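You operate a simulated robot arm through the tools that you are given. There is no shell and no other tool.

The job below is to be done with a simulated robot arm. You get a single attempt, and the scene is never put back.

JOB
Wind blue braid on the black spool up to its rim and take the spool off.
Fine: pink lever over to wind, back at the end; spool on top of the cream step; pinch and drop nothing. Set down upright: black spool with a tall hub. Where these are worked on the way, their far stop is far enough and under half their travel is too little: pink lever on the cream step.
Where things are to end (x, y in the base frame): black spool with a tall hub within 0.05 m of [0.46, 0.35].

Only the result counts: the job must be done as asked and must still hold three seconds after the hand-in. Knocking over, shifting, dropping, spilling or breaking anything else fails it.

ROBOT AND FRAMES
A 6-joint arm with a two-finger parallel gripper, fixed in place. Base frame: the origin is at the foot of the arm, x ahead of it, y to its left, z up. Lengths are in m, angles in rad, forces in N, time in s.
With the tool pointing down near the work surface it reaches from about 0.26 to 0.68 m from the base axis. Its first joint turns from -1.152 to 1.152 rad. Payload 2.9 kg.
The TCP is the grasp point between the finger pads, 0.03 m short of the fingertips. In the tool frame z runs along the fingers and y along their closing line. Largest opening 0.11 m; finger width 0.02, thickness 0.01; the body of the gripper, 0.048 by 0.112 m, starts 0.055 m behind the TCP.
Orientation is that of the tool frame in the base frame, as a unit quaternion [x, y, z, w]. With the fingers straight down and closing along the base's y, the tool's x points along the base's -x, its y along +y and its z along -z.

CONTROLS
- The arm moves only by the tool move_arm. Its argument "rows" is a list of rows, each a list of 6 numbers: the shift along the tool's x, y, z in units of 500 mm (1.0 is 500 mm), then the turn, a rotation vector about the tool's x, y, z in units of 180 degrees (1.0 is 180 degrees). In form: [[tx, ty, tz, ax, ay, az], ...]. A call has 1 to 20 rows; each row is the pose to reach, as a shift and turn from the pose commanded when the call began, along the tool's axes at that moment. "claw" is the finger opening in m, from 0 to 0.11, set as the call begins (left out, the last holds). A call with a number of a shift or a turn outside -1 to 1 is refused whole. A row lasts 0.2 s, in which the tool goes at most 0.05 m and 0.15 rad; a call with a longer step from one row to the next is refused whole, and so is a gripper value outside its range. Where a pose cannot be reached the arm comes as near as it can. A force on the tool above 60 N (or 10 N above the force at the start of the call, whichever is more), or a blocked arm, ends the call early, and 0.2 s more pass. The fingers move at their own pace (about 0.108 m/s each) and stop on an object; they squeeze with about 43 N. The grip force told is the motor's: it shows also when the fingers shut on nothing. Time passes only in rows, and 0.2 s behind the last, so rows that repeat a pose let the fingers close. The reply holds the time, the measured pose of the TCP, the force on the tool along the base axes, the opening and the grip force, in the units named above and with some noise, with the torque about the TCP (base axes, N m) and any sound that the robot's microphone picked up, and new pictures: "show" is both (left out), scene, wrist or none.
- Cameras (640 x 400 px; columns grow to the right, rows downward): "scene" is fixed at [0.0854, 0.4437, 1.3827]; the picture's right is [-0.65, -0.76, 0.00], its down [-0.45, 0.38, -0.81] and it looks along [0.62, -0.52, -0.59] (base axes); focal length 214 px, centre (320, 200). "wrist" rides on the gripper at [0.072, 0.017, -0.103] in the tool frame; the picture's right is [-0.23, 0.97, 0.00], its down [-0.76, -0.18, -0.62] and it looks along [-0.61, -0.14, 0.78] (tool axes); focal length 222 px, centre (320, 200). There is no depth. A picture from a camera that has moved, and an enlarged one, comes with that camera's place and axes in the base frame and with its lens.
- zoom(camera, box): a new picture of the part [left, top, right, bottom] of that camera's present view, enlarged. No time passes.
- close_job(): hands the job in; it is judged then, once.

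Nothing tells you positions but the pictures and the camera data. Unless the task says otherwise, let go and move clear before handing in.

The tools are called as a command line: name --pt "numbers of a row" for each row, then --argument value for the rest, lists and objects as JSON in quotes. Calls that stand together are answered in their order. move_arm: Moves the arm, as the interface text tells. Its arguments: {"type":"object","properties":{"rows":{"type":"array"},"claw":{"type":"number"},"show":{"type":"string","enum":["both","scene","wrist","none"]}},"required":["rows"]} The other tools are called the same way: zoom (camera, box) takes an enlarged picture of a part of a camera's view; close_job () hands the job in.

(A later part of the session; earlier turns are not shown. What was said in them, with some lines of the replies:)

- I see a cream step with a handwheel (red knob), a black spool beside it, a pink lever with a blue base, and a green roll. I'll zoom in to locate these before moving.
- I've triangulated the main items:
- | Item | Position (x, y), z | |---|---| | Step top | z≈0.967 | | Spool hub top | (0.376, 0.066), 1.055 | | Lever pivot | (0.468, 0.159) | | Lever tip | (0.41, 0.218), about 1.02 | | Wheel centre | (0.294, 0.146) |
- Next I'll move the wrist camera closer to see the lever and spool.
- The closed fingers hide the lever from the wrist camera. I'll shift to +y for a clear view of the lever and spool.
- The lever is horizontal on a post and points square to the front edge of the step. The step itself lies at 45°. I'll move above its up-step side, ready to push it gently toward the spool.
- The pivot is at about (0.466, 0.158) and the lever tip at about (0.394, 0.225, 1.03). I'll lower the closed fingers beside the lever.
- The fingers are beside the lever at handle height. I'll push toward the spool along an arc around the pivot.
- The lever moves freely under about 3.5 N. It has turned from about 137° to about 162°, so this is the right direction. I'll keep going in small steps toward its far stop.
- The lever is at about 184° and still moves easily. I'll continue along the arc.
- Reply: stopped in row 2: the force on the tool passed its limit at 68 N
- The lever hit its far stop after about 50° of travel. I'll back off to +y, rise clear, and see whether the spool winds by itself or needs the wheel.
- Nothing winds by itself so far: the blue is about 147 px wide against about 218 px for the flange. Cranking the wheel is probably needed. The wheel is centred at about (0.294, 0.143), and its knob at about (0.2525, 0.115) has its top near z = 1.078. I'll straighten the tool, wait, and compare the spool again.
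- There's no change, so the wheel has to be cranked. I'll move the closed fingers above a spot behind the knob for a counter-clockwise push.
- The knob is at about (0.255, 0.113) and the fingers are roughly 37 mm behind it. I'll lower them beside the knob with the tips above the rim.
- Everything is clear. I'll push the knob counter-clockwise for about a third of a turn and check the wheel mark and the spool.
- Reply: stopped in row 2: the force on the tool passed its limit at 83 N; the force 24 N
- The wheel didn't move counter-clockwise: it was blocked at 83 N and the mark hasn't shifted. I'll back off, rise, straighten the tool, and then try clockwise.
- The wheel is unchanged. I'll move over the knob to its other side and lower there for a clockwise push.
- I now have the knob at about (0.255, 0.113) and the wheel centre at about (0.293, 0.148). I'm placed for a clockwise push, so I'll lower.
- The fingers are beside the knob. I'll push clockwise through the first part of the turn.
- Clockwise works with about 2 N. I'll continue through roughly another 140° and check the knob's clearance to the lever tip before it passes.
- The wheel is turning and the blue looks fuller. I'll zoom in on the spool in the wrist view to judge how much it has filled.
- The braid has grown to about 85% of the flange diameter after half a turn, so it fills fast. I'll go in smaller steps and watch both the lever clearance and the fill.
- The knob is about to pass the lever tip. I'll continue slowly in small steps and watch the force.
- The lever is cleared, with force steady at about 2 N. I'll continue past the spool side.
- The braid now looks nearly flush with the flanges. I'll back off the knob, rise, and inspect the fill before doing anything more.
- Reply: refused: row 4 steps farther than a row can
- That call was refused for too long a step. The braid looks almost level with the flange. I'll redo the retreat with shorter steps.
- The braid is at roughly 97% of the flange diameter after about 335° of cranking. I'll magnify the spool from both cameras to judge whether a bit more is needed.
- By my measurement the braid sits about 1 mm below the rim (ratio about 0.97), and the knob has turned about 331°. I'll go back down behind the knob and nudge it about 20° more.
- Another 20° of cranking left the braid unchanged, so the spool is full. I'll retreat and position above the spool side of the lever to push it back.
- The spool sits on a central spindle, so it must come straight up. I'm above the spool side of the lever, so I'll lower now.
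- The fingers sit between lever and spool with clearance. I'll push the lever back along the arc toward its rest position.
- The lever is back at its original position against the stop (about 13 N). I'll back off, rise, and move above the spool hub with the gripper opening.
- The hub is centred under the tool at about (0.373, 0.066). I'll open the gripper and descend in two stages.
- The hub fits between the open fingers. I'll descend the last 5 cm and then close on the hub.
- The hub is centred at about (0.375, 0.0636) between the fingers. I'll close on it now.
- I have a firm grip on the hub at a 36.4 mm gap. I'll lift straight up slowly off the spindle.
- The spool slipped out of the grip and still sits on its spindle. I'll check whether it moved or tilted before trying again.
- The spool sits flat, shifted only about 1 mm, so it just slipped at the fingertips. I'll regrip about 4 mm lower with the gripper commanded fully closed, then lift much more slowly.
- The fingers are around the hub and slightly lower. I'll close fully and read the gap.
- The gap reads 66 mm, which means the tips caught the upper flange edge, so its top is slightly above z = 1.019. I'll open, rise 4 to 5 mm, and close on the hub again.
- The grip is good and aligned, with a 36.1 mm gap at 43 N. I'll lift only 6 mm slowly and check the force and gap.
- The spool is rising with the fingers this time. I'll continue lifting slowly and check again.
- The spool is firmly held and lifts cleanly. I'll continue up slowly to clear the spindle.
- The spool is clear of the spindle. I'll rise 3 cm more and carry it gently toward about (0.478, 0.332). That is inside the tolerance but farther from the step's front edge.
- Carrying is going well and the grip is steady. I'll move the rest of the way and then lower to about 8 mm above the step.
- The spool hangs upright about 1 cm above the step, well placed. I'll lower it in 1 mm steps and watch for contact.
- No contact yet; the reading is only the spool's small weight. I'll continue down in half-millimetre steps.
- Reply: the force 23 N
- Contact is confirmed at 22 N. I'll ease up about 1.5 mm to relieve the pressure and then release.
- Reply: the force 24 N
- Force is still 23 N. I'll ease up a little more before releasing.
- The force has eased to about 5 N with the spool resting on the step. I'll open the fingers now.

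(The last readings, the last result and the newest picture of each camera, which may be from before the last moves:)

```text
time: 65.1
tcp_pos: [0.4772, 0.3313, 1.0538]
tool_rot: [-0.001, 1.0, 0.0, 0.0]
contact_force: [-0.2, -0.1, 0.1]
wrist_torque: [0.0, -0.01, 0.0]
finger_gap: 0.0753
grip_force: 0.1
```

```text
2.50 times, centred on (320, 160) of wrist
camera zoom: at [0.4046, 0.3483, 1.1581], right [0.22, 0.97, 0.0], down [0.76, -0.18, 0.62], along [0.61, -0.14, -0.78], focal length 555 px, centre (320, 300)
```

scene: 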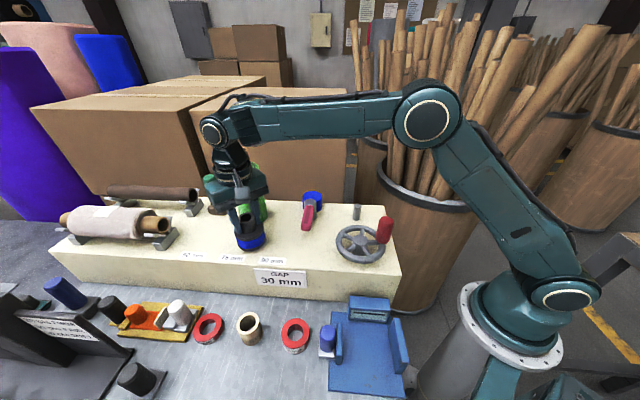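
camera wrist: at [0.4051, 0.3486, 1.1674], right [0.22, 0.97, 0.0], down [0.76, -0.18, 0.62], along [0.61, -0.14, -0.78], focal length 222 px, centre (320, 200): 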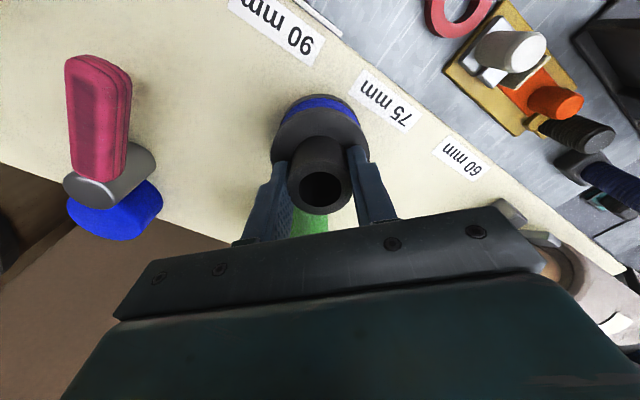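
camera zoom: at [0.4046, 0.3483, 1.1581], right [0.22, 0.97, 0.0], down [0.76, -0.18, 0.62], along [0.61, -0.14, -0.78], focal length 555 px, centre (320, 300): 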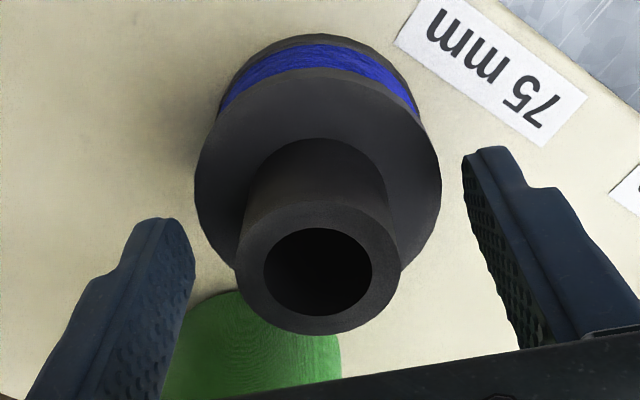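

The spool stands upright on its own. I'll rise straight up and clear, then check the whole scene.

move_arm --pt "0 0 -0.04 0 0 0" --pt "0 0 -0.1 0 0 0" --pt "0 0 -0.18 0 0 0" --pt "0 0 -0.26 0 0 0" --pt "0.08 -0.03 -0.28 0 0 0" --pt "0.16 -0.07 -0.28 0 0 0" --pt "0.24 -0.11 -0.28 0 0 0" --pt "0.3 -0.15 -0.28 0 0 0" --pt "0.3 -0.15 -0.28 0 0 0"

zoom --camera "scene" --box '[220, 160, 420, 290]'

zoom --camera "scene" --box '[280, 180, 340, 235]'

zoom --camera "scene" --box '[225, 200, 275, 260]'

```text
time: 67.1
tcp_pos: [0.329, 0.2579, 1.1943]
tool_rot: [-0.001, 1.0, 0.001, 0.001]
contact_force: [0.1, 0.1, -0.1]
wrist_torque: [0.02, 0.02, -0.01]
finger_gap: 0.0748
grip_force: 0.1
camera wrist: at [0.256, 0.2738, 1.2982], right [0.23, 0.97, 0.0], down [0.76, -0.18, 0.62], along [0.61, -0.14, -0.78], focal length 222 px, centre (320, 200)
```

scene: 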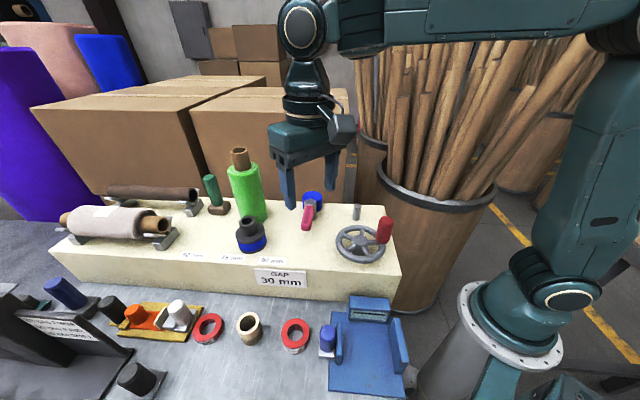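
wrist: 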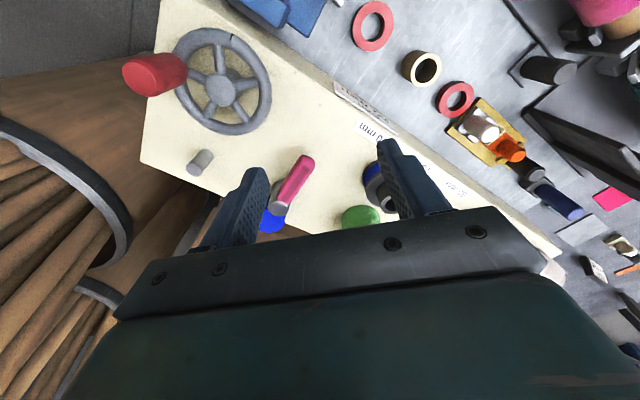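

```text
3.08 times, centred on (320, 225) of scene
camera zoom: at [0.0853, 0.4437, 1.3827], right [-0.65, -0.76, 0.0], down [-0.45, 0.38, -0.81], along [0.62, -0.52, -0.59], focal length 660 px, centre (320, 123)
```

zoom: 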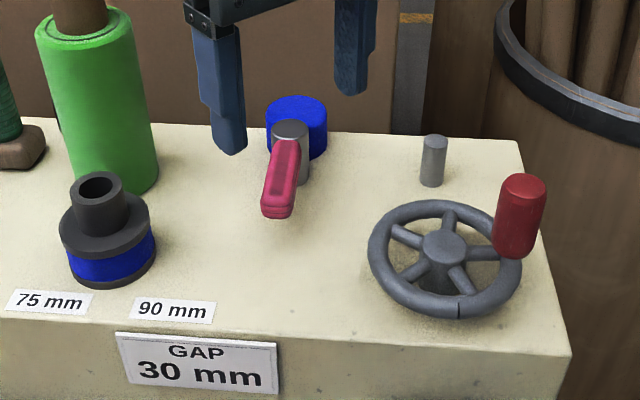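

```text
7.27 times, centred on (310, 208) of scene
camera zoom: at [0.0853, 0.4437, 1.3827], right [-0.65, -0.76, 0.0], down [-0.45, 0.38, -0.81], along [0.62, -0.52, -0.59], focal length 1560 px, centre (393, 146)
```

zoom: 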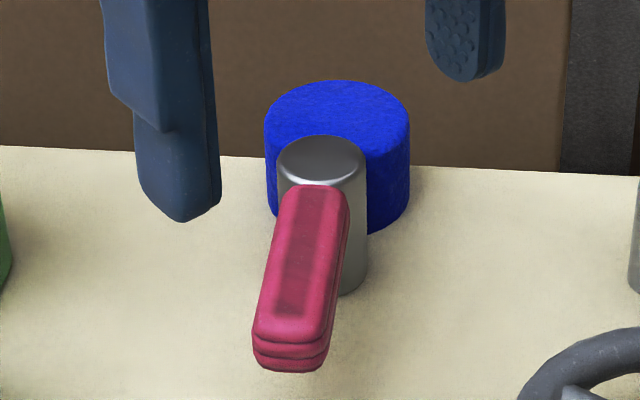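

```text
6.67 times, centred on (250, 230) of scene
camera zoom: at [0.0853, 0.4437, 1.3827], right [-0.65, -0.76, 0.0], down [-0.45, 0.38, -0.81], along [0.62, -0.52, -0.59], focal length 1430 px, centre (787, 0)
```

zoom: 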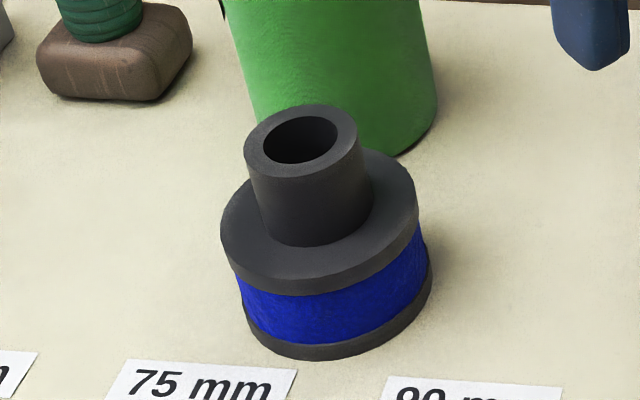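

The full spool stands upright on the cream step at about (0.477, 0.332), 2.5 cm from the target. The lever is back at its start position, everything else is undisturbed, and the arm is clear, so I'm handing in.

close_job

```text
The job is handed in.
```

The black spool is wound full with blue braid and stands upright on the cream step at about (0.477, 0.332). That is roughly 2.5 cm from the target, within the 5 cm allowed. The job is handed in; no result came back, so I don't know how it was judged.

- **Winding:** I pushed the pink lever over to its far stop and turned the wheel clockwise about 350°. The braid came to about 97% of the flange diameter. The last 20° made no visible difference, so I took it as full.
- **Lever:** I pushed it back to its start position, where it met the stop again.
- **Slip:** On the first lift the spool slipped out of the fingers and ended up back on its spindle, shifted about 1 mm. I couldn't see whether it had risen before slipping, so this may count against "drop nothing". The second, slower lift held.
- **Grip:** While regripping, the fingertips briefly closed on the edge of the upper flange. I opened and took the hub instead.

Nothing else on the step was knocked over or shifted, and the arm is clear.
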